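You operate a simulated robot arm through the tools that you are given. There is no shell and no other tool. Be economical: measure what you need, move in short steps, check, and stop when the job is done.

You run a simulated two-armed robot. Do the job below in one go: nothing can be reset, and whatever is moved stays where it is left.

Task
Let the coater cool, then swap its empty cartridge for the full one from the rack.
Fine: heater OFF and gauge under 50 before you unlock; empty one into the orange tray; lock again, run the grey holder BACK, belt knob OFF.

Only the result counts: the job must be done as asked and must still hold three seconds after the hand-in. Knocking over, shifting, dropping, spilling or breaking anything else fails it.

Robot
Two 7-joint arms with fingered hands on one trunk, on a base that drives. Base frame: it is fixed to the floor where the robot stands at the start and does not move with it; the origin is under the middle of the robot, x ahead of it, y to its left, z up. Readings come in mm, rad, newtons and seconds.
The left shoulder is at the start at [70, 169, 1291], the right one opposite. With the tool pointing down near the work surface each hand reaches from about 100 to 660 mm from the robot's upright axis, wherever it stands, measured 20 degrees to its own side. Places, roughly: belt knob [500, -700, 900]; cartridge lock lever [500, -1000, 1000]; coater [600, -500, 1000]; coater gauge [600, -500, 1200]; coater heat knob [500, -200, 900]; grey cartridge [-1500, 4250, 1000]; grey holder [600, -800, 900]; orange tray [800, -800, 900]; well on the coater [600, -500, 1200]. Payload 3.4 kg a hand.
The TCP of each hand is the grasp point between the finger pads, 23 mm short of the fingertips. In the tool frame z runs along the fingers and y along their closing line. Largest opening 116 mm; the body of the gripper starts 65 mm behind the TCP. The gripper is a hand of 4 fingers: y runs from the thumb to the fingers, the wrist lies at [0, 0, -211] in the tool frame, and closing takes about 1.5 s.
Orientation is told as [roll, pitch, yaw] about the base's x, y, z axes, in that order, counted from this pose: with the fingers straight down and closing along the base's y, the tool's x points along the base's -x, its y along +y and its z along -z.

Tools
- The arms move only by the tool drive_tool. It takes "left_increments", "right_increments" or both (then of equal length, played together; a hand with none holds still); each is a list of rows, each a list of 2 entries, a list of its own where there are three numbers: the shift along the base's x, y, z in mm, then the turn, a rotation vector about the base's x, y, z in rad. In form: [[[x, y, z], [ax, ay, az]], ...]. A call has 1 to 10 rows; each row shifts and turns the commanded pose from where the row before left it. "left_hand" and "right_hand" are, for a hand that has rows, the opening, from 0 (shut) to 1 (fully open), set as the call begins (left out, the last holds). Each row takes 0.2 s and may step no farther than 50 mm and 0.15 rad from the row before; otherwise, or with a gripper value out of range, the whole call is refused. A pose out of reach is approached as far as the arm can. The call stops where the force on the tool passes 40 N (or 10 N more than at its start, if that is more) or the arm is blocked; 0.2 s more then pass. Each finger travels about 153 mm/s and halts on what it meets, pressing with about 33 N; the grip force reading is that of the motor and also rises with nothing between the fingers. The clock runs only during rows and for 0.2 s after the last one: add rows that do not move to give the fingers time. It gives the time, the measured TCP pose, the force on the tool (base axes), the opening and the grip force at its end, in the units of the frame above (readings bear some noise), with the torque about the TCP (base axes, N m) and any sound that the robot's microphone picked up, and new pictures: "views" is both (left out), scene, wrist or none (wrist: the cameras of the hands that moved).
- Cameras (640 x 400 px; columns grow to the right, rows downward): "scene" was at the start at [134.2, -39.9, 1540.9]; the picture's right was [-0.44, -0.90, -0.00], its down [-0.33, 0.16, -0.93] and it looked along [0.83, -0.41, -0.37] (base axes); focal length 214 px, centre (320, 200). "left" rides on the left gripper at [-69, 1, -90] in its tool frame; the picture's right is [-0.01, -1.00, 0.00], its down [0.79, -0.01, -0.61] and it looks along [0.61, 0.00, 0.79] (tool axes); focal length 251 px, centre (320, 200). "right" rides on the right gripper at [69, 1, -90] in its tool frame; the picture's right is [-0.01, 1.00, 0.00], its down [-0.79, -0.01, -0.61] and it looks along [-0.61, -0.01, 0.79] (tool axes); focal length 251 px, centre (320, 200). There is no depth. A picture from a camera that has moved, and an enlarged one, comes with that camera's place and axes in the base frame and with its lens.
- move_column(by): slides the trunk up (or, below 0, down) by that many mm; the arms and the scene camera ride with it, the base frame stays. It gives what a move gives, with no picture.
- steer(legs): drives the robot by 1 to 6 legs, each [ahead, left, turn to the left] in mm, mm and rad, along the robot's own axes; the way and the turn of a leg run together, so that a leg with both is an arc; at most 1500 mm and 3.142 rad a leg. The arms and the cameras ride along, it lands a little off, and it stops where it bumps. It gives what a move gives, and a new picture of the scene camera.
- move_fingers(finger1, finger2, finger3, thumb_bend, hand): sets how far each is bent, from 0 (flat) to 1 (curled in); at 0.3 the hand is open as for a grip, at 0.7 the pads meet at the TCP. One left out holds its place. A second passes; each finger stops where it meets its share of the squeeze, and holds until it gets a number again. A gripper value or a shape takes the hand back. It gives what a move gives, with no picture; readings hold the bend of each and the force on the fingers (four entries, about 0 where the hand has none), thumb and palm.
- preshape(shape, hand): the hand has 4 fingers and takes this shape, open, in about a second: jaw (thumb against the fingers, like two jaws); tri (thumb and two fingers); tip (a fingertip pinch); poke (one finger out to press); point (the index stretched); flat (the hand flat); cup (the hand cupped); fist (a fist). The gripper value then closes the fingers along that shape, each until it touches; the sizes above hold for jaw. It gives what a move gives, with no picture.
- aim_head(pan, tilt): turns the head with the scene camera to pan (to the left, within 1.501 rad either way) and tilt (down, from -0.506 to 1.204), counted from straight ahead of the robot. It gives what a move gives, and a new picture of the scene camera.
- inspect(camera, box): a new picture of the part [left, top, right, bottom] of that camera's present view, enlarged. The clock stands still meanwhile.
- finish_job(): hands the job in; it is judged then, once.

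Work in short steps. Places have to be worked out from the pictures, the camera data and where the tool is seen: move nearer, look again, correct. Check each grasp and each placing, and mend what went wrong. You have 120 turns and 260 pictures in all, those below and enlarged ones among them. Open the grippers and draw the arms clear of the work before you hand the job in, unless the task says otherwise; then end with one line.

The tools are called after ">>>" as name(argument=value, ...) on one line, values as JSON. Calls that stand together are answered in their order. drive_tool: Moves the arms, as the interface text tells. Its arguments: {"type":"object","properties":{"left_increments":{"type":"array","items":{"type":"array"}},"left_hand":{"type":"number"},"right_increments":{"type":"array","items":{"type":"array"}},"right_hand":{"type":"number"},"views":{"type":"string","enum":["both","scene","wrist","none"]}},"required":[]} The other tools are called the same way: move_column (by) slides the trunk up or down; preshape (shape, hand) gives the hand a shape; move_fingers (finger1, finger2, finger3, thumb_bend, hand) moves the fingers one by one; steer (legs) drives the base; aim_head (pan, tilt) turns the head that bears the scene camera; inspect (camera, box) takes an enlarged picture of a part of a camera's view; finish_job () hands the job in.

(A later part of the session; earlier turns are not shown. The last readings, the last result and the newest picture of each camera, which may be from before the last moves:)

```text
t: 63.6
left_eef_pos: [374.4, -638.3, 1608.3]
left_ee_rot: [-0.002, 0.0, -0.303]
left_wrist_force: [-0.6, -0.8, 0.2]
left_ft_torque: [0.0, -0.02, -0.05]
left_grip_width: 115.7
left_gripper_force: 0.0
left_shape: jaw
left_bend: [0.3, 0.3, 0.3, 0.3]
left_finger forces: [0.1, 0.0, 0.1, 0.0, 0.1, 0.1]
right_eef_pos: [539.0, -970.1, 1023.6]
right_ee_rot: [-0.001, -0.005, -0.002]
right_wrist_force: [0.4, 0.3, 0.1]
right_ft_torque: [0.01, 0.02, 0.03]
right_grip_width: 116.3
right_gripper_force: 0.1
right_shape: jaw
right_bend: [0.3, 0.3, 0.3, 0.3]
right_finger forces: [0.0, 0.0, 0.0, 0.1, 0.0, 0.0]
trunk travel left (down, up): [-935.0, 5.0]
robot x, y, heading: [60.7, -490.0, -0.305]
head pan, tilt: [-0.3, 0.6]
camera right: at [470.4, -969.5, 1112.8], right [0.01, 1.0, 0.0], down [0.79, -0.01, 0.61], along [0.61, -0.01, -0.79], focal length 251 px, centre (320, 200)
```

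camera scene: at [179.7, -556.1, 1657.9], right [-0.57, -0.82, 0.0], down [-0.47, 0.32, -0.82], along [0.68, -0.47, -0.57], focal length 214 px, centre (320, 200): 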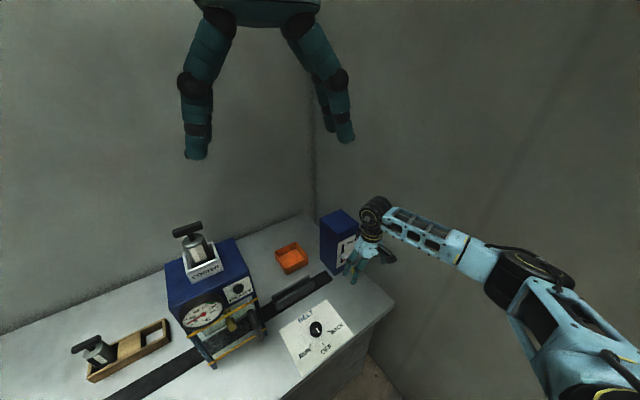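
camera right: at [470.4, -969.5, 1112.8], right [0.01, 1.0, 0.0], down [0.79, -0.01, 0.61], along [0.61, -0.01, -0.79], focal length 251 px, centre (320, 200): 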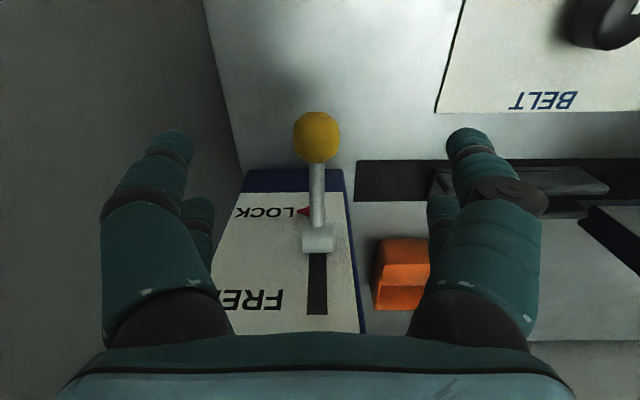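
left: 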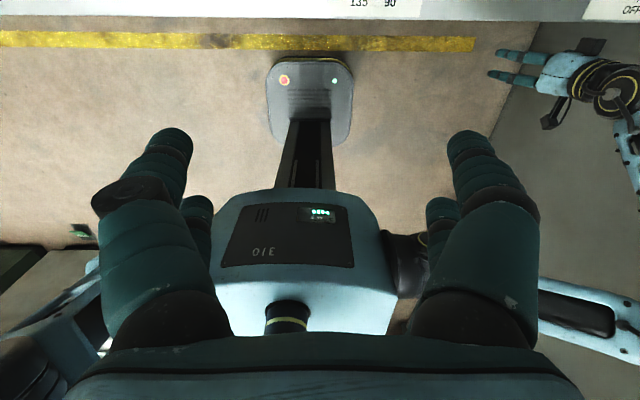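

Well aligned. Descend to the ball and close.

>>> drive_tool(right_increments=[[[0, 0, -40], [0, 0, 0]], [[0, 0, -25], [0, 0, 0]]], views="none")

>>> drive_tool(right_increments=[[[0, 0, 0], [0, 0, 0]], [[0, 0, 0], [0, 0, 0]], [[0, 0, 0], [0, 0, 0]], [[0, 0, 0], [0, 0, 0]], [[0, 0, 0], [0, 0, 0]], [[0, 0, 0], [0, 0, 0]]], right_hand=0, views="wrist")

```text
t: 64.2
left_eef_pos: [372.5, -638.1, 1608.0]
left_ee_rot: [-0.002, -0.003, -0.303]
left_wrist_force: [-0.2, -0.3, 0.6]
left_ft_torque: [-0.02, 0.03, -0.02]
left_grip_width: 115.9
left_gripper_force: 0.1
left_shape: jaw
left_bend: [0.3, 0.3, 0.3, 0.3]
left_finger forces: [0.0, 0.1, 0.0, 0.0, 0.0, 0.0]
right_eef_pos: [527.5, -965.3, 972.8]
right_ee_rot: [0.001, -0.004, -0.002]
right_wrist_force: [-0.3, -0.3, 0.4]
right_ft_torque: [-0.01, 0.02, 0.02]
right_grip_width: 116.0
right_gripper_force: 0.0
right_shape: jaw
right_bend: [0.3, 0.3, 0.3, 0.3]
right_finger forces: [0.0, 0.0, 0.1, 0.0, 0.1, 0.1]
right hand out of reach, approached as far as the arm can: row 1, 2
trunk travel left (down, up): [-935.0, 5.0]
robot x, y, heading: [57.1, -491.4, -0.301]
head pan, tilt: [-0.3, 0.6]
```

```text
t: 65.7
left_eef_pos: [374.4, -637.4, 1607.6]
left_ee_rot: [-0.004, 0.0, -0.303]
left_wrist_force: [0.8, 0.4, 0.0]
left_ft_torque: [-0.01, -0.01, 0.01]
left_grip_width: 116.0
left_gripper_force: 0.0
left_shape: jaw
left_bend: [0.3, 0.3, 0.3, 0.3]
left_finger forces: [0.0, 0.1, 0.1, 0.0, 0.1, 0.0]
right_eef_pos: [528.9, -966.3, 971.1]
right_ee_rot: [0.001, -0.006, -0.002]
right_wrist_force: [4.3, -0.2, 2.0]
right_ft_torque: [-0.02, -0.08, 0.01]
right_grip_width: 0.0
right_gripper_force: 33.0
right_shape: jaw
right_bend: [0.6, 0.72, 0.74, 0.6]
right_finger forces: [0.0, 27.8, 28.0, 0.1, 0.0, 0.0]
trunk travel left (down, up): [-935.0, 5.0]
robot x, y, heading: [58.7, -492.4, -0.302]
head pan, tilt: [-0.3, 0.6]
camera right: at [460.2, -964.4, 1061.0], right [0.01, 1.0, 0.0], down [0.79, -0.01, 0.61], along [0.61, -0.01, -0.79], focal length 251 px, centre (320, 200)
```

right: 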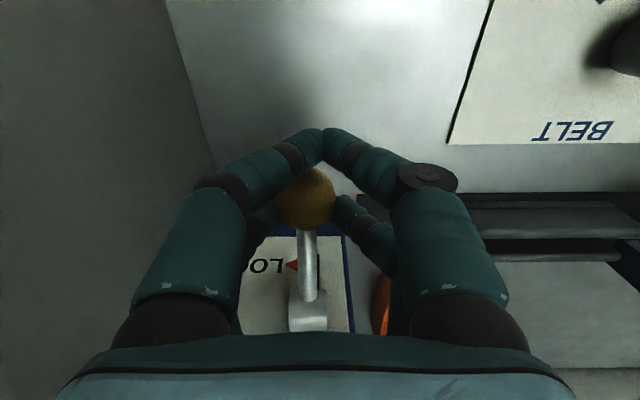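

The ball is at the arm's reach limit and the grip isn't square. I open, lift, and drive the base about 60 mm closer.

>>> drive_tool(right_increments=[[[0, 0, 0], [0, 0, 0]], [[0, 0, 0], [0, 0, 0]], [[0, 0, 0], [0, 0, 0]], [[0, 0, 0], [0, 0, 0]], [[0, 0, 45], [0, 0, 0]], [[0, 0, 45], [0, 0, 0]], [[-40, 20, 20], [0, 0, 0]]], right_hand=1, views="none")

>>> steer(legs=[[60, -23, 0]])

>>> drive_tool(right_increments=[[[0, 0, 0], [0, 0, 0]]], views="wrist")

```text
t: 67.2
left_eef_pos: [371.2, -637.9, 1608.6]
left_ee_rot: [-0.001, -0.002, -0.301]
left_wrist_force: [0.2, 0.0, 0.4]
left_ft_torque: [0.0, 0.0, -0.01]
left_grip_width: 115.9
left_gripper_force: 0.0
left_shape: jaw
left_bend: [0.3, 0.3, 0.3, 0.3]
left_finger forces: [0.0, 0.1, 0.0, 0.1, 0.0, 0.0]
right_eef_pos: [486.0, -945.4, 1083.9]
right_ee_rot: [0.001, -0.005, -0.001]
right_wrist_force: [-0.5, 0.0, 0.0]
right_ft_torque: [-0.03, -0.03, 0.02]
right_grip_width: 116.1
right_gripper_force: 0.1
right_shape: jaw
right_bend: [0.3, 0.3, 0.3, 0.3]
right_finger forces: [0.0, 0.0, 0.0, 0.0, 0.0, 0.0]
trunk travel left (down, up): [-935.0, 5.0]
robot x, y, heading: [53.2, -490.6, -0.304]
head pan, tilt: [-0.3, 0.6]
```

```text
t: 68.2
left_eef_pos: [413.6, -667.5, 1611.2]
left_ee_rot: [-0.005, -0.01, -0.302]
left_wrist_force: [0.4, 1.0, 0.2]
left_ft_torque: [-0.04, -0.03, 0.0]
left_grip_width: 116.2
left_gripper_force: 0.0
left_shape: jaw
left_bend: [0.3, 0.3, 0.3, 0.3]
left_finger forces: [0.0, 0.1, 0.1, 0.0, 0.0, 0.0]
right_eef_pos: [531.1, -978.3, 1088.8]
right_ee_rot: [-0.007, -0.012, -0.003]
right_wrist_force: [-0.8, 0.1, 0.8]
right_ft_torque: [-0.01, -0.04, 0.04]
right_grip_width: 115.8
right_gripper_force: 0.1
right_shape: jaw
right_bend: [0.3, 0.3, 0.3, 0.3]
right_finger forces: [0.0, 0.0, 0.0, 0.0, 0.1, 0.1]
trunk travel left (down, up): [-935.0, 5.0]
robot x, y, heading: [109.2, -530.0, -0.305]
head pan, tilt: [-0.3, 0.6]
camera scene: at [218.2, -585.4, 1659.2], right [-0.57, -0.82, 0.0], down [-0.46, 0.32, -0.83], along [0.68, -0.47, -0.56], focal length 214 px, centre (320, 200)
```

scene: 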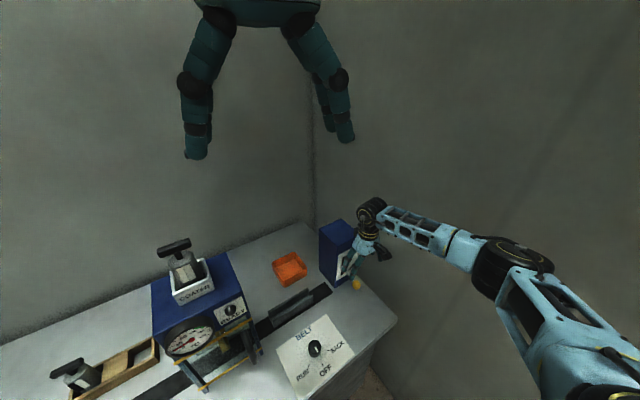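

```text
t: 68.6
left_eef_pos: [428.2, -681.7, 1606.7]
left_ee_rot: [0.0, 0.003, -0.3]
left_wrist_force: [0.8, -0.9, 0.0]
left_ft_torque: [0.04, 0.0, -0.01]
left_grip_width: 116.0
left_gripper_force: 0.0
left_shape: jaw
left_bend: [0.3, 0.3, 0.3, 0.3]
left_finger forces: [0.0, 0.0, 0.0, 0.0, 0.1, 0.1]
right_eef_pos: [540.9, -987.7, 1080.2]
right_ee_rot: [0.005, -0.003, -0.001]
right_wrist_force: [-0.9, -0.7, 0.3]
right_ft_torque: [0.02, 0.02, 0.03]
right_grip_width: 116.0
right_gripper_force: 0.1
right_shape: jaw
right_bend: [0.3, 0.3, 0.3, 0.3]
right_finger forces: [0.1, 0.0, 0.0, 0.1, 0.0, 0.0]
trunk travel left (down, up): [-935.0, 5.0]
robot x, y, heading: [109.2, -532.6, -0.305]
head pan, tilt: [-0.3, 0.6]
camera right: at [473.0, -987.5, 1169.7], right [0.01, 1.0, 0.0], down [0.79, -0.01, 0.61], along [0.61, 0.0, -0.79], focal length 251 px, centre (320, 200)
```

right: 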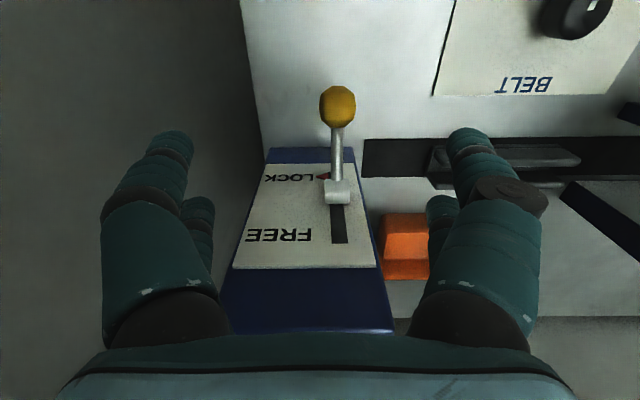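

Ball confirmed at (539, -972, 957). I centre in y and descend onto it, then close.

>>> drive_tool(right_increments=[[[0, 16, -35], [0, 0, 0]], [[0, 0, -45], [0, 0, 0]], [[0, 0, -45], [0, 0, 0]]], views="none")

>>> drive_tool(right_increments=[[[0, 0, 0], [0, 0, 0]], [[0, 0, 0], [0, 0, 0]], [[0, 0, 0], [0, 0, 0]], [[0, 0, 0], [0, 0, 0]], [[0, 0, 0], [0, 0, 0]], [[0, 0, 0], [0, 0, 0]]], right_hand=0, views="wrist")

```text
t: 69.4
left_eef_pos: [423.4, -677.6, 1607.8]
left_ee_rot: [-0.003, -0.002, -0.302]
left_wrist_force: [0.0, -0.2, 0.6]
left_ft_torque: [-0.02, -0.01, -0.03]
left_grip_width: 115.7
left_gripper_force: 0.0
left_shape: jaw
left_bend: [0.3, 0.3, 0.3, 0.3]
left_finger forces: [0.0, 0.0, 0.1, 0.1, 0.0, 0.0]
right_eef_pos: [537.4, -969.6, 957.1]
right_ee_rot: [-0.001, -0.006, -0.001]
right_wrist_force: [-0.2, 0.2, 0.4]
right_ft_torque: [0.01, 0.01, -0.04]
right_grip_width: 116.0
right_gripper_force: 0.0
right_shape: jaw
right_bend: [0.3, 0.3, 0.3, 0.3]
right_finger forces: [0.0, 0.0, 0.1, 0.1, 0.0, 0.0]
trunk travel left (down, up): [-935.0, 5.0]
robot x, y, heading: [106.1, -528.7, -0.299]
head pan, tilt: [-0.3, 0.6]
```

```text
t: 70.8
left_eef_pos: [425.0, -676.4, 1607.3]
left_ee_rot: [-0.003, 0.0, -0.302]
left_wrist_force: [-0.9, 1.4, -0.8]
left_ft_torque: [-0.01, -0.01, 0.01]
left_grip_width: 115.8
left_gripper_force: 0.1
left_shape: jaw
left_bend: [0.3, 0.3, 0.3, 0.3]
left_finger forces: [0.0, 0.1, 0.0, 0.0, 0.0, 0.1]
right_eef_pos: [537.2, -970.1, 956.7]
right_ee_rot: [0.001, -0.003, -0.002]
right_wrist_force: [2.7, -2.6, -0.1]
right_ft_torque: [0.01, 0.07, 0.01]
right_grip_width: 0.0
right_gripper_force: 33.0
right_shape: jaw
right_bend: [0.61, 0.67, 0.72, 0.62]
right_finger forces: [0.0, 0.2, 0.1, 0.0, 2.6, 0.0]
trunk travel left (down, up): [-935.0, 5.0]
robot x, y, heading: [109.9, -531.9, -0.304]
head pan, tilt: [-0.3, 0.6]
camera right: at [469.0, -969.3, 1047.0], right [0.01, 1.0, 0.0], down [0.79, -0.01, 0.61], along [0.61, -0.01, -0.79], focal length 251 px, centre (320, 200)
```

right: 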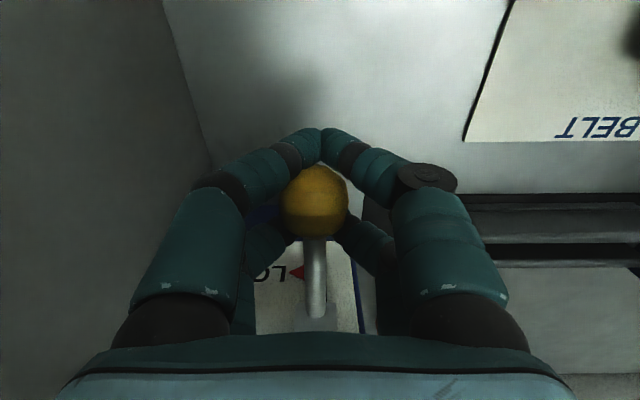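

The ball is caged by the fingers. I lift it along its arc.

>>> drive_tool(right_increments=[[[-4, 0, 12], [0, 0, 0]], [[-2, 0, 12], [0, 0, 0]], [[-1, 0, 12], [0, 0, 0]], [[1, 0, 12], [0, 0, 0]], [[2, 0, 12], [0, 0, 0]], [[4, 0, 12], [0, 0, 0]]], views="wrist")

```text
t: 72.0
left_eef_pos: [433.6, -682.3, 1604.7]
left_ee_rot: [0.001, 0.007, -0.299]
left_wrist_force: [0.2, -0.2, -0.5]
left_ft_torque: [0.0, -0.05, -0.02]
left_grip_width: 116.1
left_gripper_force: 0.3
left_shape: jaw
left_bend: [0.3, 0.3, 0.3, 0.3]
left_finger forces: [0.0, 0.1, 0.1, 0.1, 0.0, 0.0]
right_eef_pos: [537.9, -970.7, 1006.9]
right_ee_rot: [0.005, 0.004, 0.003]
right_wrist_force: [21.4, -5.5, -31.0]
right_ft_torque: [0.07, 0.08, 0.02]
right_grip_width: 0.1
right_gripper_force: 32.8
right_shape: jaw
right_bend: [0.61, 0.65, 0.71, 0.61]
right_finger forces: [0.1, 0.1, 0.0, 0.1, 0.3, 0.1]
trunk travel left (down, up): [-935.0, 5.0]
robot x, y, heading: [109.8, -529.9, -0.305]
head pan, tilt: [-0.3, 0.6]
stopped in row 6 (right hand): the force on the tool passed its limit at 48 N (the readings are from after the stop); the commanded pose is now the measured one
camera right: at [471.0, -970.3, 1097.3], right [0.01, 1.0, 0.01], down [0.8, -0.01, 0.6], along [0.6, 0.0, -0.8], focal length 251 px, centre (320, 200)
```

right: 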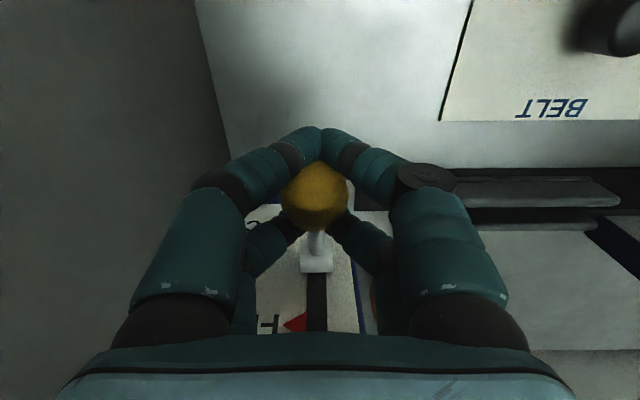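

The ball rose about 50 mm with the hand pulled in +x. I continue with more +x along the arc.

>>> drive_tool(right_increments=[[[4, 0, 0], [0, 0, 0]], [[4, 0, 6], [0, 0, 0]], [[3, 0, 6], [0, 0, 0]], [[3, 0, 6], [0, 0, 0]]], views="both")

>>> inspect(camera="scene", box=[300, 200, 400, 310])

```text
t: 72.7
left_eef_pos: [431.5, -682.8, 1605.1]
left_ee_rot: [-0.001, 0.004, -0.301]
left_wrist_force: [0.8, 0.3, 0.0]
left_ft_torque: [0.01, 0.02, 0.01]
left_grip_width: 115.9
left_gripper_force: 0.1
left_shape: jaw
left_bend: [0.3, 0.3, 0.3, 0.3]
left_finger forces: [0.0, 0.0, 0.0, 0.0, 0.0, 0.0]
right_eef_pos: [541.6, -971.1, 1010.0]
right_ee_rot: [0.006, 0.016, 0.002]
right_wrist_force: [8.3, -5.5, -29.2]
right_ft_torque: [0.01, -0.04, 0.04]
right_grip_width: 0.1
right_gripper_force: 32.6
right_shape: jaw
right_bend: [0.61, 0.65, 0.71, 0.61]
right_finger forces: [0.0, 0.0, 0.0, 0.0, 0.1, 0.0]
trunk travel left (down, up): [-935.0, 5.0]
robot x, y, heading: [108.3, -532.1, -0.303]
head pan, tilt: [-0.3, 0.6]
stopped in row 3 (right hand): the force on the tool passed its limit at 53 N (the readings are from after the stop); the commanded pose is now the measured one
camera scene: at [237.7, -600.9, 1657.0], right [-0.57, -0.82, 0.0], down [-0.47, 0.32, -0.82], along [0.68, -0.47, -0.57], focal length 214 px, centre (320, 200)
camera right: at [473.3, -970.4, 1100.5], right [0.01, 1.0, 0.01], down [0.81, -0.01, 0.59], along [0.59, 0.0, -0.81], focal length 251 px, centre (320, 200)
```

scene: 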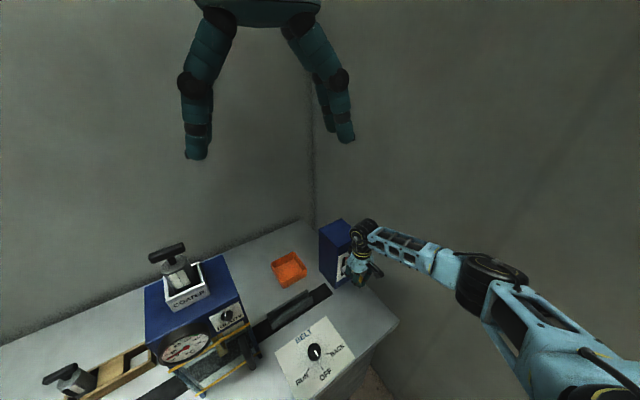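
right: 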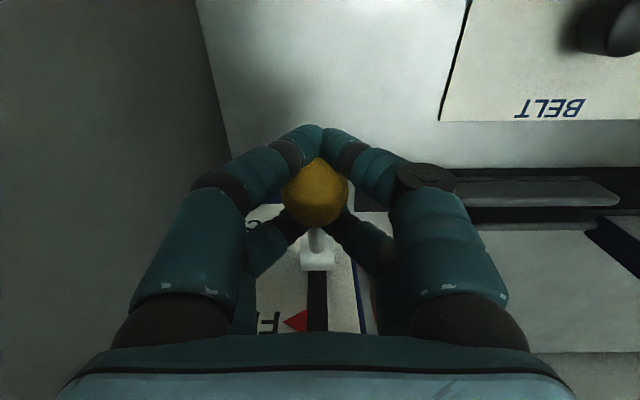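

```text
3.64 times, centred on (350, 255) of scene
camera zoom: at [237.7, -600.9, 1657.0], right [-0.57, -0.82, 0.0], down [-0.47, 0.32, -0.82], along [0.68, -0.47, -0.57], focal length 780 px, centre (211, 0)
```

zoom: 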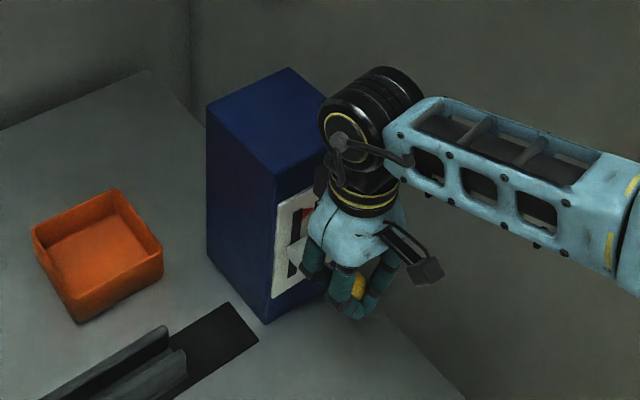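

The red state marker has jumped from LOCK to FREE and the lever is at its stop. I release and lift away to check.

>>> drive_tool(right_increments=[[[0, 0, -1], [0, 0, 0]], [[0, 0, 0], [0, 0, 0]], [[0, 0, 0], [0, 0, 0]], [[0, 0, 0], [0, 0, 0]], [[0, 0, 0], [0, 0, 0]], [[0, 0, 40], [0, 0, 0]], [[-10, 0, 45], [0, 0, 0]], [[-30, 0, 35], [0, 0, 0]]], right_hand=1, views="wrist")

```text
t: 74.5
left_eef_pos: [419.1, -676.1, 1609.2]
left_ee_rot: [-0.002, -0.004, -0.302]
left_wrist_force: [-0.8, 0.9, 0.0]
left_ft_torque: [0.0, -0.01, 0.0]
left_grip_width: 115.8
left_gripper_force: 0.2
left_shape: jaw
left_bend: [0.3, 0.3, 0.3, 0.3]
left_finger forces: [0.0, 0.0, 0.0, 0.0, 0.0, 0.0]
right_eef_pos: [494.4, -965.9, 1135.9]
right_ee_rot: [0.002, 0.007, 0.001]
right_wrist_force: [-0.2, 0.2, 0.6]
right_ft_torque: [-0.02, -0.03, 0.01]
right_grip_width: 116.0
right_gripper_force: 0.1
right_shape: jaw
right_bend: [0.3, 0.3, 0.3, 0.3]
right_finger forces: [0.0, 0.1, 0.0, 0.0, 0.0, 0.1]
trunk travel left (down, up): [-935.0, 5.0]
robot x, y, heading: [108.0, -533.9, -0.305]
head pan, tilt: [-0.3, 0.6]
camera right: at [426.3, -966.2, 1225.8], right [0.01, 1.0, 0.0], down [0.8, -0.01, 0.6], along [0.6, 0.0, -0.8], focal length 251 px, centre (320, 200)
```

right: 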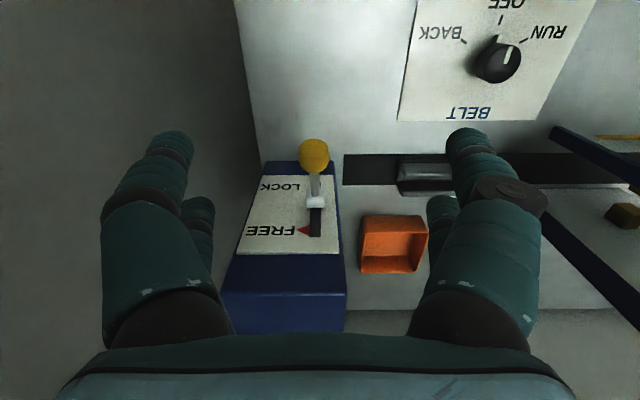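

FREE confirmed. Next the empty cartridge: I raise the right hand high, turn the base to heading 0 and move left so the coater handle (≈(650,-514,1329)) sits at the arm's best direction.

>>> drive_tool(right_increments=[[[0, 0, 48], [0, 0, 0.15]], [[0, 0, 48], [0, 0, 0.15]], [[0, 0, 48], [0, 0, 0.15]], [[0, 0, 48], [0, 0, 0.15]], [[0, 0, 48], [0, 0, 0.15]], [[0, 0, 48], [0, 0, 0.15]], [[0, 0, 48], [0, 0, 0.15]], [[0, 0, 10], [0, 0, 0.15]]], views="none")

>>> steer(legs=[[0, 0, 0.305], [-48, 204, 0]])

```text
t: 76.3
left_eef_pos: [424.4, -676.2, 1606.9]
left_ee_rot: [-0.005, -0.002, -0.301]
left_wrist_force: [0.6, -0.4, -0.4]
left_ft_torque: [0.02, 0.01, 0.02]
left_grip_width: 115.7
left_gripper_force: 0.1
left_shape: jaw
left_bend: [0.3, 0.3, 0.3, 0.3]
left_finger forces: [0.0, 0.0, 0.1, 0.1, 0.0, 0.0]
right_eef_pos: [497.0, -968.4, 1482.0]
right_ee_rot: [0.005, 0.011, 1.203]
right_wrist_force: [0.2, 0.1, 0.0]
right_ft_torque: [0.02, 0.04, 0.02]
right_grip_width: 115.7
right_gripper_force: 0.0
right_shape: jaw
right_bend: [0.3, 0.3, 0.3, 0.3]
right_finger forces: [0.0, 0.0, 0.0, 0.0, 0.1, 0.0]
trunk travel left (down, up): [-935.0, 5.0]
robot x, y, heading: [105.8, -528.0, -0.301]
head pan, tilt: [-0.3, 0.6]
```

```text
t: 78.9
left_eef_pos: [405.4, -379.4, 1607.3]
left_ee_rot: [0.001, 0.0, 0.0]
left_wrist_force: [0.0, -0.5, 0.1]
left_ft_torque: [0.04, 0.01, 0.02]
left_grip_width: 115.8
left_gripper_force: 0.1
left_shape: jaw
left_bend: [0.3, 0.3, 0.3, 0.3]
left_finger forces: [0.0, 0.0, 0.0, 0.0, 0.0, 0.0]
right_eef_pos: [562.6, -635.5, 1478.3]
right_ee_rot: [0.003, 0.004, 1.503]
right_wrist_force: [-0.3, -0.5, 0.0]
right_ft_torque: [0.05, 0.02, 0.0]
right_grip_width: 116.0
right_gripper_force: 0.0
right_shape: jaw
right_bend: [0.3, 0.3, 0.3, 0.3]
right_finger forces: [0.0, 0.0, 0.0, 0.1, 0.1, 0.0]
trunk travel left (down, up): [-935.0, 5.0]
robot x, y, heading: [62.3, -329.5, -0.004]
head pan, tilt: [-0.3, 0.6]
camera scene: at [196.5, -359.2, 1657.6], right [-0.3, -0.96, 0.0], down [-0.54, 0.17, -0.82], along [0.79, -0.24, -0.57], focal length 214 px, centre (320, 200)
```

scene: 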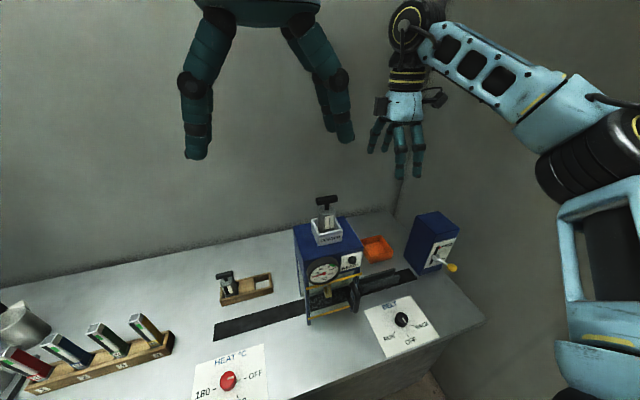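

Handle consistently at about (641, -512, 1332), bar along y. I move the right hand above it with closing line along x.

>>> drive_tool(right_increments=[[[20, 30, 0], [0, 0, 0.035]], [[20, 30, 0], [0, 0, 0.036]], [[20, 31, 0], [0, 0, 0]], [[18, 32, -18], [0, 0, 0]], [[0, 0, -20], [0, 0, 0]]])

```text
t: 80.1
left_eef_pos: [404.0, -374.5, 1607.6]
left_ee_rot: [-0.002, 0.0, 0.001]
left_wrist_force: [-0.2, 0.3, -0.6]
left_ft_torque: [0.02, 0.04, -0.03]
left_grip_width: 116.0
left_gripper_force: 0.0
left_shape: jaw
left_bend: [0.3, 0.3, 0.3, 0.3]
left_finger forces: [0.0, 0.0, 0.0, 0.1, 0.0, 0.0]
right_eef_pos: [640.7, -506.8, 1442.0]
right_ee_rot: [0.004, 0.009, 1.575]
right_wrist_force: [0.6, -0.7, 0.3]
right_ft_torque: [0.0, -0.02, -0.01]
right_grip_width: 116.1
right_gripper_force: 0.0
right_shape: jaw
right_bend: [0.3, 0.3, 0.3, 0.3]
right_finger forces: [0.0, 0.0, 0.0, 0.0, 0.0, 0.0]
trunk travel left (down, up): [-935.0, 5.0]
robot x, y, heading: [59.7, -329.3, -0.001]
head pan, tilt: [-0.3, 0.6]
camera scene: at [195.9, -353.4, 1657.8], right [-0.3, -0.96, 0.0], down [-0.54, 0.17, -0.82], along [0.79, -0.24, -0.57], focal length 214 px, centre (320, 200)
camera right: at [640.4, -574.3, 1532.6], right [-1.0, 0.01, 0.0], down [0.01, 0.8, 0.6], along [0.0, 0.6, -0.8], focal length 251 px, centre (320, 200)
```

scene: 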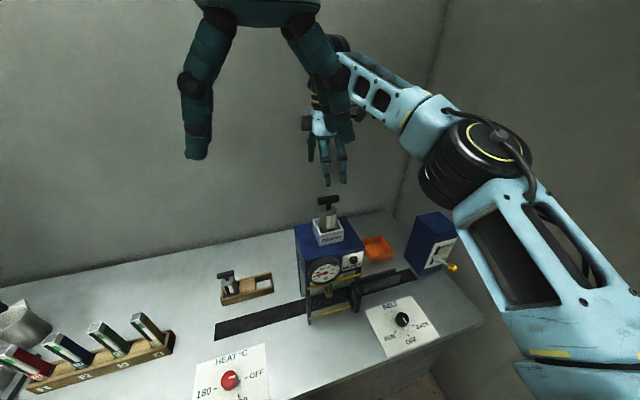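
right: 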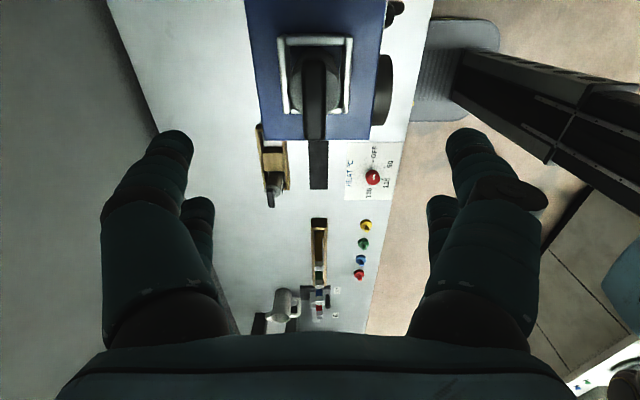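

The bar is seen centred at x≈642, y≈-517, running along y. I descend partway and recheck.

>>> drive_tool(right_increments=[[[1, -5, -35], [0, 0, 0]], [[0, -5, -32], [0, 0, 0]]], views="wrist")

```text
t: 80.7
left_eef_pos: [405.7, -372.9, 1608.0]
left_ee_rot: [-0.001, 0.0, 0.002]
left_wrist_force: [0.8, -0.2, 0.0]
left_ft_torque: [0.01, 0.03, -0.01]
left_grip_width: 116.1
left_gripper_force: 0.1
left_shape: jaw
left_bend: [0.3, 0.3, 0.3, 0.3]
left_finger forces: [0.0, 0.0, 0.0, 0.0, 0.1, 0.0]
right_eef_pos: [641.8, -517.0, 1375.9]
right_ee_rot: [0.005, 0.007, 1.575]
right_wrist_force: [0.6, -0.9, 0.1]
right_ft_torque: [0.03, 0.02, -0.02]
right_grip_width: 115.9
right_gripper_force: 0.1
right_shape: jaw
right_bend: [0.3, 0.3, 0.3, 0.3]
right_finger forces: [0.0, 0.0, 0.0, 0.0, 0.0, 0.0]
trunk travel left (down, up): [-935.0, 5.0]
robot x, y, heading: [59.7, -327.3, 0.0]
head pan, tilt: [-0.3, 0.6]
camera right: at [642.0, -584.4, 1465.2], right [-1.0, 0.01, 0.0], down [0.01, 0.8, 0.6], along [0.0, 0.6, -0.8], focal length 251 px, centre (320, 200)
```

right: 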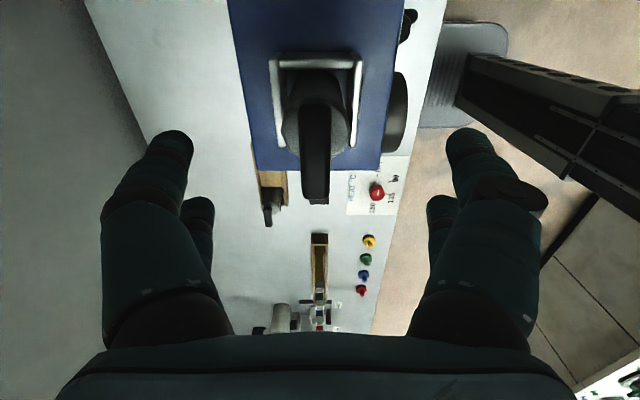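

Bar: y from about -553 to -486, z≈1328. I descend to TCP z≈1332 and close.

>>> drive_tool(right_increments=[[[1, -2, -25], [0, 0, 0]], [[0, 0, -19], [0, 0, 0]]], views="none")

>>> drive_tool(right_increments=[[[0, 0, 0], [0, 0, 0]], [[0, 0, 0], [0, 0, 0]], [[0, 0, 0], [0, 0, 0]], [[0, 0, 0], [0, 0, 0]], [[0, 0, 0], [0, 0, 0]], [[0, 0, 0], [0, 0, 0]]], right_hand=0, views="both")

```text
t: 81.3
left_eef_pos: [405.0, -374.2, 1607.4]
left_ee_rot: [-0.002, 0.0, 0.001]
left_wrist_force: [-0.2, 0.0, -0.3]
left_ft_torque: [0.02, 0.01, 0.01]
left_grip_width: 115.9
left_gripper_force: 0.1
left_shape: jaw
left_bend: [0.3, 0.3, 0.3, 0.3]
left_finger forces: [0.1, 0.0, 0.0, 0.0, 0.0, 0.0]
right_eef_pos: [642.5, -520.7, 1330.7]
right_ee_rot: [0.004, 0.01, 1.574]
right_wrist_force: [1.4, 0.5, 0.4]
right_ft_torque: [0.02, 0.01, -0.02]
right_grip_width: 115.9
right_gripper_force: 0.0
right_shape: jaw
right_bend: [0.3, 0.3, 0.3, 0.3]
right_finger forces: [0.1, 0.1, 0.0, 0.2, 0.0, 0.0]
trunk travel left (down, up): [-935.0, 5.0]
robot x, y, heading: [61.8, -330.2, 0.002]
head pan, tilt: [-0.3, 0.6]
```

```text
t: 82.7
left_eef_pos: [404.2, -374.3, 1607.6]
left_ee_rot: [-0.002, 0.0, 0.001]
left_wrist_force: [-0.2, 0.5, 0.3]
left_ft_torque: [0.01, 0.03, 0.0]
left_grip_width: 115.9
left_gripper_force: 0.1
left_shape: jaw
left_bend: [0.3, 0.3, 0.3, 0.3]
left_finger forces: [0.0, 0.1, 0.0, 0.0, 0.0, 0.0]
right_eef_pos: [642.0, -518.9, 1331.3]
right_ee_rot: [0.004, 0.008, 1.574]
right_wrist_force: [-0.7, -0.1, -3.2]
right_ft_torque: [0.02, 0.02, -0.02]
right_grip_width: 6.5
right_gripper_force: 32.9
right_shape: jaw
right_bend: [0.73, 0.73, 0.73, 0.78]
right_finger forces: [0.0, 0.1, 0.0, 0.0, 0.1, 0.2]
trunk travel left (down, up): [-935.0, 5.0]
robot x, y, heading: [60.6, -327.8, -0.002]
head pan, tilt: [-0.3, 0.6]
camera scene: at [196.1, -353.1, 1657.8], right [-0.3, -0.96, 0.0], down [-0.54, 0.17, -0.82], along [0.79, -0.24, -0.57], focal length 214 px, centre (320, 200)
camera right: at [642.5, -586.6, 1420.9], right [-1.0, 0.01, 0.0], down [0.01, 0.8, 0.6], along [0.0, 0.6, -0.8], focal length 251 px, centre (320, 200)
```

scene: 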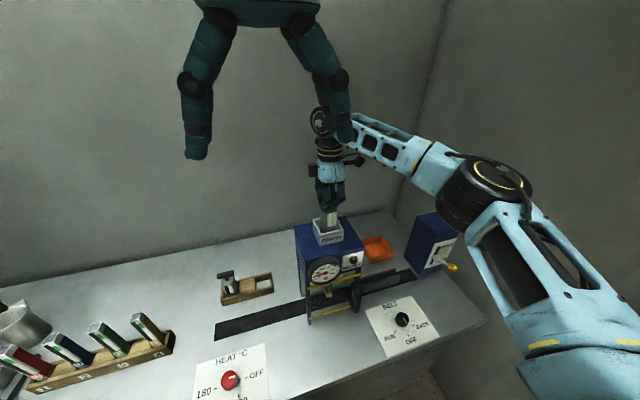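
right: 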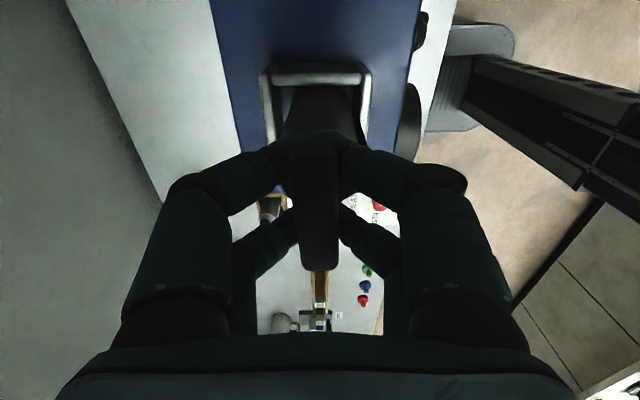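

The fingers have closed under/around the bar. I lift gently and watch forces.

>>> drive_tool(right_increments=[[[0, 0, 10], [0, 0, 0]], [[0, 0, 15], [0, 0, 0]], [[0, 0, 15], [0, 0, 0]]], views="both")

```text
t: 83.5
left_eef_pos: [403.9, -372.8, 1607.4]
left_ee_rot: [-0.001, 0.0, 0.003]
left_wrist_force: [0.3, 0.2, -0.1]
left_ft_torque: [0.01, -0.02, 0.0]
left_grip_width: 115.7
left_gripper_force: 0.0
left_shape: jaw
left_bend: [0.3, 0.3, 0.3, 0.3]
left_finger forces: [0.1, 0.1, 0.0, 0.0, 0.0, 0.0]
right_eef_pos: [640.7, -516.6, 1371.7]
right_ee_rot: [0.003, 0.011, 1.573]
right_wrist_force: [0.3, -0.4, -2.2]
right_ft_torque: [0.0, -0.02, -0.02]
right_grip_width: 6.8
right_gripper_force: 32.9
right_shape: jaw
right_bend: [0.73, 0.73, 0.73, 0.78]
right_finger forces: [0.0, 0.1, 0.1, 0.1, 0.1, 0.1]
trunk travel left (down, up): [-935.0, 5.0]
robot x, y, heading: [57.9, -328.3, -0.003]
head pan, tilt: [-0.3, 0.6]
camera scene: at [195.5, -352.6, 1657.8], right [-0.3, -0.96, 0.0], down [-0.54, 0.17, -0.82], along [0.79, -0.24, -0.57], focal length 214 px, centre (320, 200)
camera right: at [641.5, -585.6, 1461.8], right [-1.0, 0.01, 0.0], down [0.01, 0.8, 0.6], along [0.0, 0.6, -0.8], focal length 251 px, centre (320, 200)
```

scene: 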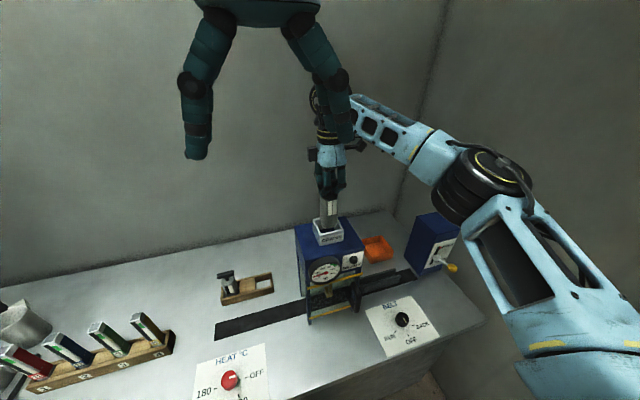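
right: 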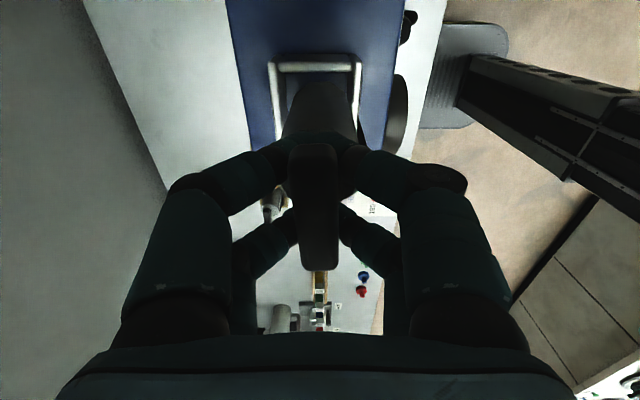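

The cartridge rises with the hand. I lift to 1440 to clear the well rim.

>>> drive_tool(right_increments=[[[0, 0, 25], [0, 0, 0]], [[0, 0, 25], [0, 0, 0]], [[0, 0, 25], [0, 0, 0]]], views="both")

>>> inspect(camera="scene", box=[280, 100, 400, 300])

```text
t: 84.3
left_eef_pos: [403.5, -372.2, 1608.6]
left_ee_rot: [-0.004, -0.002, 0.0]
left_wrist_force: [-1.0, 0.1, -0.4]
left_ft_torque: [-0.03, -0.06, 0.04]
left_grip_width: 115.9
left_gripper_force: 0.0
left_shape: jaw
left_bend: [0.3, 0.3, 0.3, 0.3]
left_finger forces: [0.0, 0.0, 0.0, 0.1, 0.0, 0.1]
right_eef_pos: [641.5, -516.9, 1446.8]
right_ee_rot: [0.004, 0.011, 1.573]
right_wrist_force: [-0.3, 0.0, -2.5]
right_ft_torque: [0.02, 0.01, -0.01]
right_grip_width: 6.6
right_gripper_force: 33.2
right_shape: jaw
right_bend: [0.73, 0.73, 0.73, 0.78]
right_finger forces: [0.0, 0.0, 0.0, 0.0, 0.0, 0.0]
trunk travel left (down, up): [-935.0, 5.0]
robot x, y, heading: [61.3, -326.5, 0.002]
head pan, tilt: [-0.3, 0.6]
camera scene: at [195.1, -351.8, 1657.9], right [-0.3, -0.96, 0.0], down [-0.54, 0.17, -0.83], along [0.79, -0.24, -0.56], focal length 214 px, centre (320, 200)
camera right: at [641.4, -584.2, 1537.3], right [-1.0, 0.0, 0.0], down [0.01, 0.8, 0.6], along [0.0, 0.6, -0.8], focal length 251 px, centre (320, 200)
```

scene: 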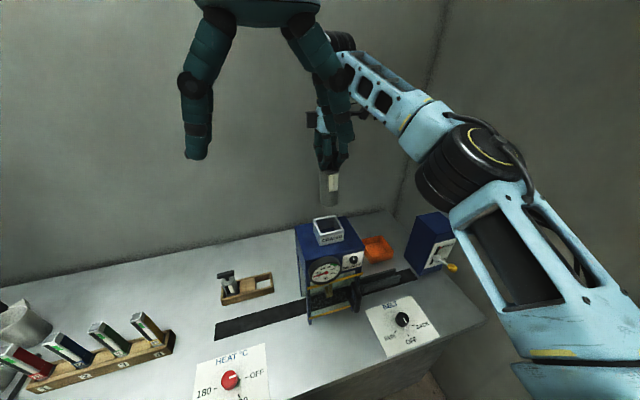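
right: 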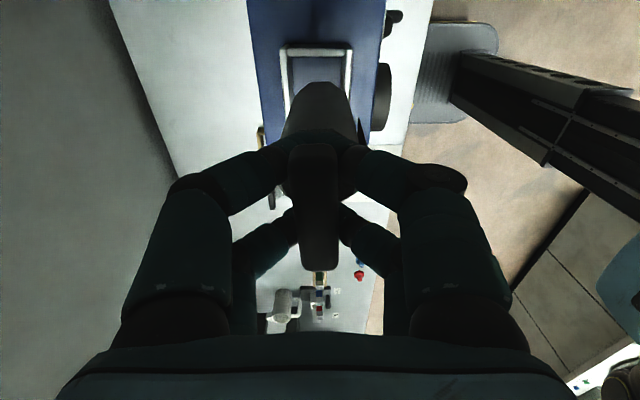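

```text
2.00 times, centred on (340, 200) of scene
camera zoom: at [195.1, -351.8, 1657.9], right [-0.3, -0.96, 0.0], down [-0.54, 0.17, -0.83], along [0.79, -0.24, -0.56], focal length 429 px, centre (280, 200)
```

zoom: 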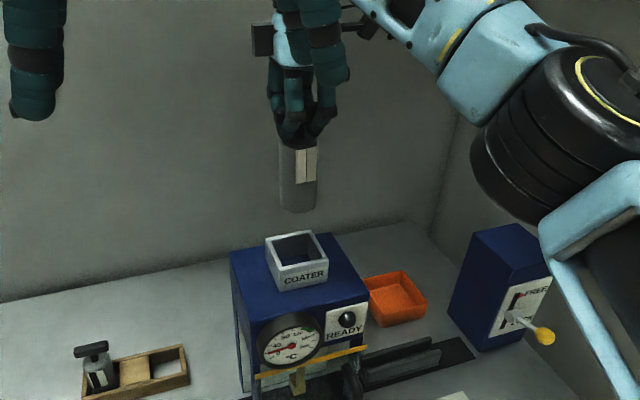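

Cartridge is free (bottom ≈130 mm below TCP). I drive right and slightly forward towards the tray at (803, -829), holding the hand high.

>>> steer(legs=[[0, -325, 0], [90, 0, 0]])

>>> aim_head(pan=-0.2, tilt=0.75)

```text
t: 87.2
left_eef_pos: [479.3, -695.8, 1611.6]
left_ee_rot: [-0.004, -0.009, 0.0]
left_wrist_force: [-1.5, 0.4, 0.0]
left_ft_torque: [-0.01, -0.07, 0.0]
left_grip_width: 116.2
left_gripper_force: 0.0
left_shape: jaw
left_bend: [0.3, 0.3, 0.3, 0.3]
left_finger forces: [0.0, 0.0, 0.1, 0.1, 0.0, 0.1]
right_eef_pos: [718.2, -840.7, 1452.4]
right_ee_rot: [-0.007, 0.01, 1.572]
right_wrist_force: [-0.4, 0.2, -2.3]
right_ft_torque: [-0.03, -0.05, -0.02]
right_grip_width: 6.3
right_gripper_force: 33.3
right_shape: jaw
right_bend: [0.73, 0.73, 0.73, 0.78]
right_finger forces: [0.0, 0.0, 0.0, 0.0, 0.0, 0.0]
trunk travel left (down, up): [-935.0, 5.0]
robot x, y, heading: [143.0, -653.6, -0.002]
head pan, tilt: [-0.3, 0.6]
camera scene: at [269.7, -675.2, 1659.2], right [-0.3, -0.95, 0.0], down [-0.53, 0.17, -0.83], along [0.79, -0.25, -0.56], focal length 214 px, centre (320, 200)
```

scene: 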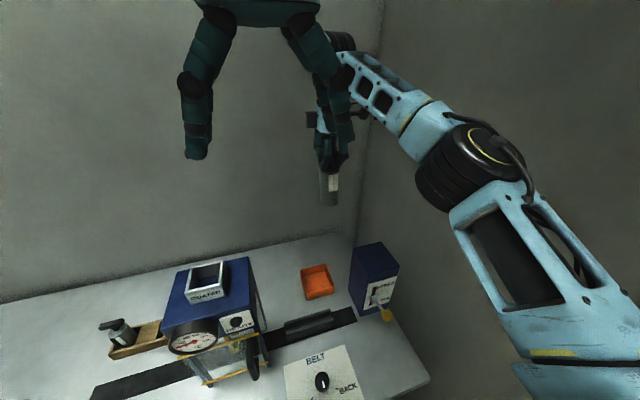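

```text
t: 87.9
left_eef_pos: [487.0, -697.6, 1608.7]
left_ee_rot: [-0.003, -0.005, 0.0]
left_wrist_force: [-0.7, 0.3, -0.4]
left_ft_torque: [0.03, -0.04, 0.01]
left_grip_width: 116.0
left_gripper_force: 0.0
left_shape: jaw
left_bend: [0.3, 0.3, 0.3, 0.3]
left_finger forces: [0.0, 0.0, 0.1, 0.0, 0.0, 0.1]
right_eef_pos: [725.9, -841.8, 1449.1]
right_ee_rot: [-0.003, 0.011, 1.575]
right_wrist_force: [-0.9, -0.4, -2.3]
right_ft_torque: [-0.01, -0.03, -0.03]
right_grip_width: 6.6
right_gripper_force: 32.9
right_shape: jaw
right_bend: [0.73, 0.73, 0.73, 0.78]
right_finger forces: [0.0, 0.0, 0.0, 0.0, 0.0, 0.0]
trunk travel left (down, up): [-935.0, 5.0]
robot x, y, heading: [147.2, -652.8, -0.004]
head pan, tilt: [-0.201, 0.75]
camera scene: at [275.2, -666.7, 1645.6], right [-0.2, -0.98, 0.0], down [-0.67, 0.14, -0.73], along [0.72, -0.15, -0.68], focal length 214 px, centre (320, 200)
```

scene: 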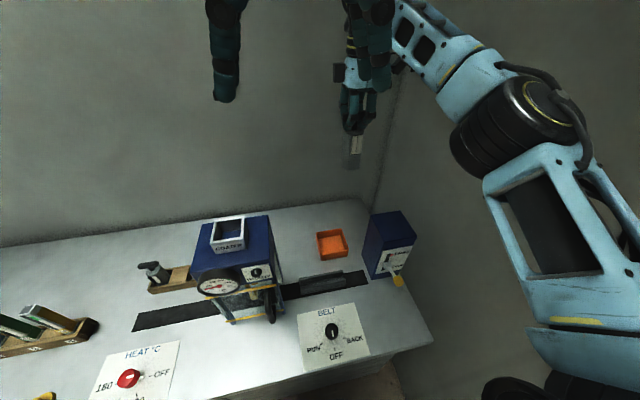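

Tray centre ≈(799, -829). I drive 50 mm further forward, then lower the trunk so the arm can reach down there.

>>> steer(legs=[[50, 0, 0]])

>>> move_column(by=-200)

>>> drive_tool(right_increments=[[[15, 6, 0], [0, 0, 0]]], views="both")

```text
t: 88.8
left_eef_pos: [509.6, -698.1, 1609.0]
left_ee_rot: [-0.003, -0.006, -0.002]
left_wrist_force: [0.0, -0.6, -0.4]
left_ft_torque: [-0.02, -0.02, 0.01]
left_grip_width: 116.1
left_gripper_force: 0.2
left_shape: jaw
left_bend: [0.3, 0.3, 0.3, 0.3]
left_finger forces: [0.1, 0.1, 0.0, 0.1, 0.1, 0.0]
right_eef_pos: [747.2, -842.8, 1450.3]
right_ee_rot: [-0.001, 0.01, 1.574]
right_wrist_force: [0.4, 0.2, -2.3]
right_ft_torque: [-0.01, -0.04, 0.02]
right_grip_width: 6.3
right_gripper_force: 32.7
right_shape: jaw
right_bend: [0.73, 0.73, 0.73, 0.78]
right_finger forces: [0.1, 0.0, 0.0, 0.1, 0.0, 0.0]
trunk travel left (down, up): [-935.0, 5.0]
robot x, y, heading: [174.1, -653.0, -0.001]
head pan, tilt: [-0.201, 0.75]
stopped in leg 1: the robot was blocked; the commanded pose is now the measured one
camera scene: at [298.0, -667.5, 1645.5], right [-0.2, -0.98, 0.0], down [-0.67, 0.14, -0.73], along [0.72, -0.15, -0.68], focal length 214 px, centre (320, 200)
```

scene: 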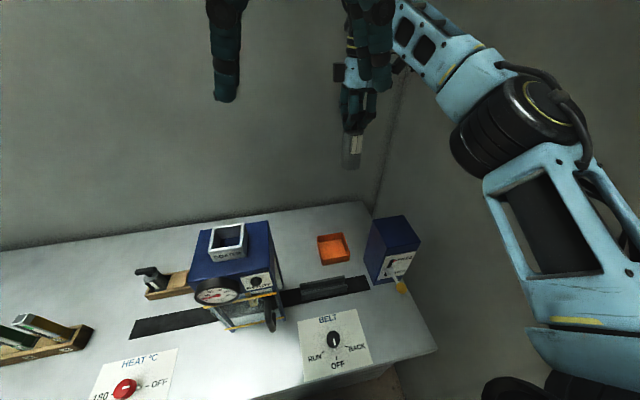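

```text
t: 90.9
left_eef_pos: [516.6, -698.2, 1407.3]
left_ee_rot: [-0.001, 0.0, -0.001]
left_wrist_force: [-0.3, 0.3, 0.4]
left_ft_torque: [0.0, -0.02, -0.03]
left_grip_width: 115.7
left_gripper_force: 0.2
left_shape: jaw
left_bend: [0.3, 0.3, 0.3, 0.3]
left_finger forces: [0.1, 0.0, 0.0, 0.1, 0.0, 0.1]
right_eef_pos: [753.5, -841.2, 1246.2]
right_ee_rot: [0.003, 0.009, 1.575]
right_wrist_force: [0.4, 0.0, -2.2]
right_ft_torque: [0.0, 0.01, 0.04]
right_grip_width: 6.3
right_gripper_force: 32.5
right_shape: jaw
right_bend: [0.73, 0.73, 0.73, 0.78]
right_finger forces: [0.0, 0.1, 0.0, 0.0, 0.0, 0.1]
trunk travel left (down, up): [-735.0, 205.0]
robot x, y, heading: [173.5, -650.8, -0.001]
head pan, tilt: [-0.201, 0.75]
```

```text
t: 91.3
left_eef_pos: [516.8, -696.1, 1407.9]
left_ee_rot: [-0.005, 0.0, -0.003]
left_wrist_force: [-0.8, -0.2, -0.5]
left_ft_torque: [0.0, 0.06, -0.01]
left_grip_width: 116.0
left_gripper_force: 0.1
left_shape: jaw
left_bend: [0.3, 0.3, 0.3, 0.3]
left_finger forces: [0.0, 0.0, 0.1, 0.1, 0.0, 0.0]
right_eef_pos: [768.9, -833.6, 1247.0]
right_ee_rot: [0.003, 0.011, 1.573]
right_wrist_force: [1.0, -0.3, -2.3]
right_ft_torque: [-0.02, 0.0, 0.01]
right_grip_width: 6.6
right_gripper_force: 32.8
right_shape: jaw
right_bend: [0.73, 0.73, 0.73, 0.78]
right_finger forces: [0.1, 0.0, 0.0, 0.0, 0.0, 0.0]
trunk travel left (down, up): [-735.0, 205.0]
robot x, y, heading: [175.9, -651.9, -0.003]
head pan, tilt: [-0.201, 0.75]
camera scene: at [305.3, -665.2, 1444.9], right [-0.2, -0.98, 0.0], down [-0.67, 0.14, -0.73], along [0.72, -0.15, -0.68], focal length 214 px, centre (320, 200)
camera right: at [768.6, -901.6, 1337.3], right [-1.0, 0.01, 0.0], down [0.01, 0.8, 0.6], along [0.0, 0.6, -0.8], focal length 251 px, centre (320, 200)
```

scene: 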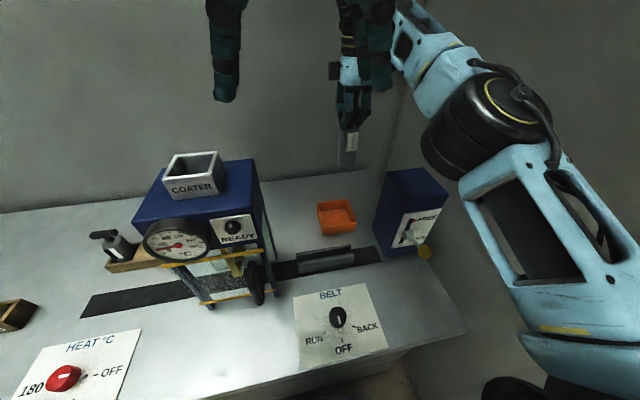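
right: 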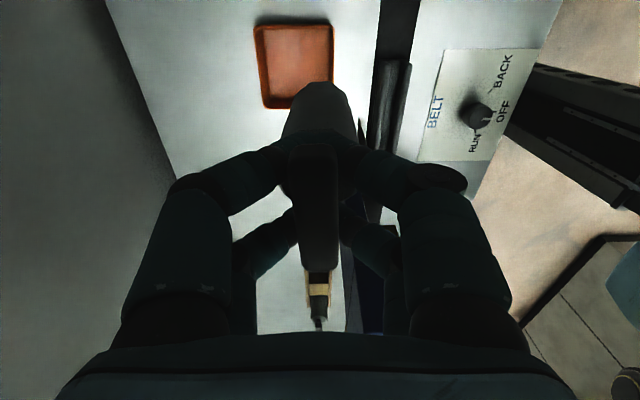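

Tray centre ≈(804, -831). I descend partway, then move over the tray.

>>> drive_tool(right_increments=[[[0, 1, -45], [0, 0, 0]], [[0, 0, -45], [0, 0, 0]], [[0, 0, -40], [0, 0, 0]], [[12, 0, -20], [0, 0, 0]], [[12, 0, 0], [0, 0, 0]], [[11, 0, 0], [0, 0, 0]]], views="both")

```text
t: 92.7
left_eef_pos: [517.1, -696.5, 1408.0]
left_ee_rot: [-0.003, -0.001, -0.002]
left_wrist_force: [-0.1, -0.1, -0.7]
left_ft_torque: [-0.01, -0.02, -0.01]
left_grip_width: 115.8
left_gripper_force: 0.1
left_shape: jaw
left_bend: [0.3, 0.3, 0.3, 0.3]
left_finger forces: [0.1, 0.0, 0.0, 0.0, 0.0, 0.0]
right_eef_pos: [803.6, -835.2, 1097.6]
right_ee_rot: [0.002, 0.011, 1.574]
right_wrist_force: [0.3, 0.0, -2.9]
right_ft_torque: [-0.01, 0.01, 0.01]
right_grip_width: 6.2
right_gripper_force: 33.3
right_shape: jaw
right_bend: [0.73, 0.73, 0.73, 0.78]
right_finger forces: [0.0, 0.1, 0.1, 0.0, 0.0, 0.0]
trunk travel left (down, up): [-735.0, 205.0]
robot x, y, heading: [173.4, -648.9, -0.0]
head pan, tilt: [-0.201, 0.75]
camera scene: at [304.4, -666.7, 1444.9], right [-0.2, -0.98, 0.0], down [-0.67, 0.14, -0.73], along [0.72, -0.15, -0.68], focal length 214 px, centre (320, 200)
camera right: at [803.5, -901.9, 1187.1], right [-1.0, 0.01, 0.0], down [0.01, 0.8, 0.6], along [0.0, 0.6, -0.8], focal length 251 px, centre (320, 200)
```

scene: 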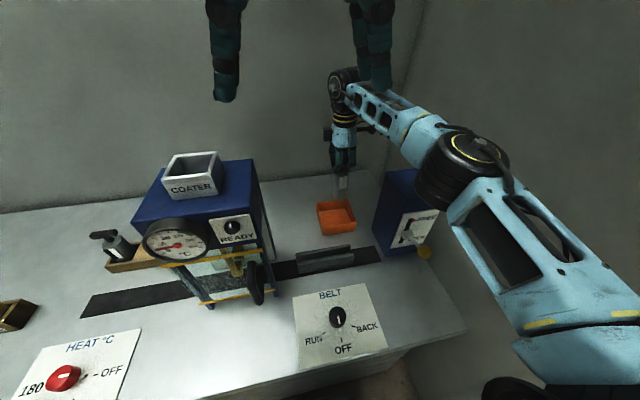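
right: 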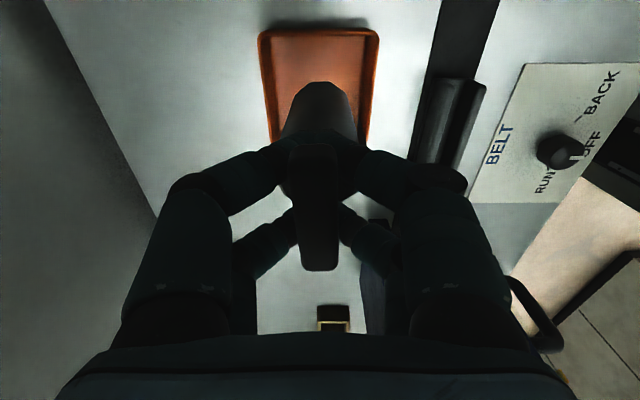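

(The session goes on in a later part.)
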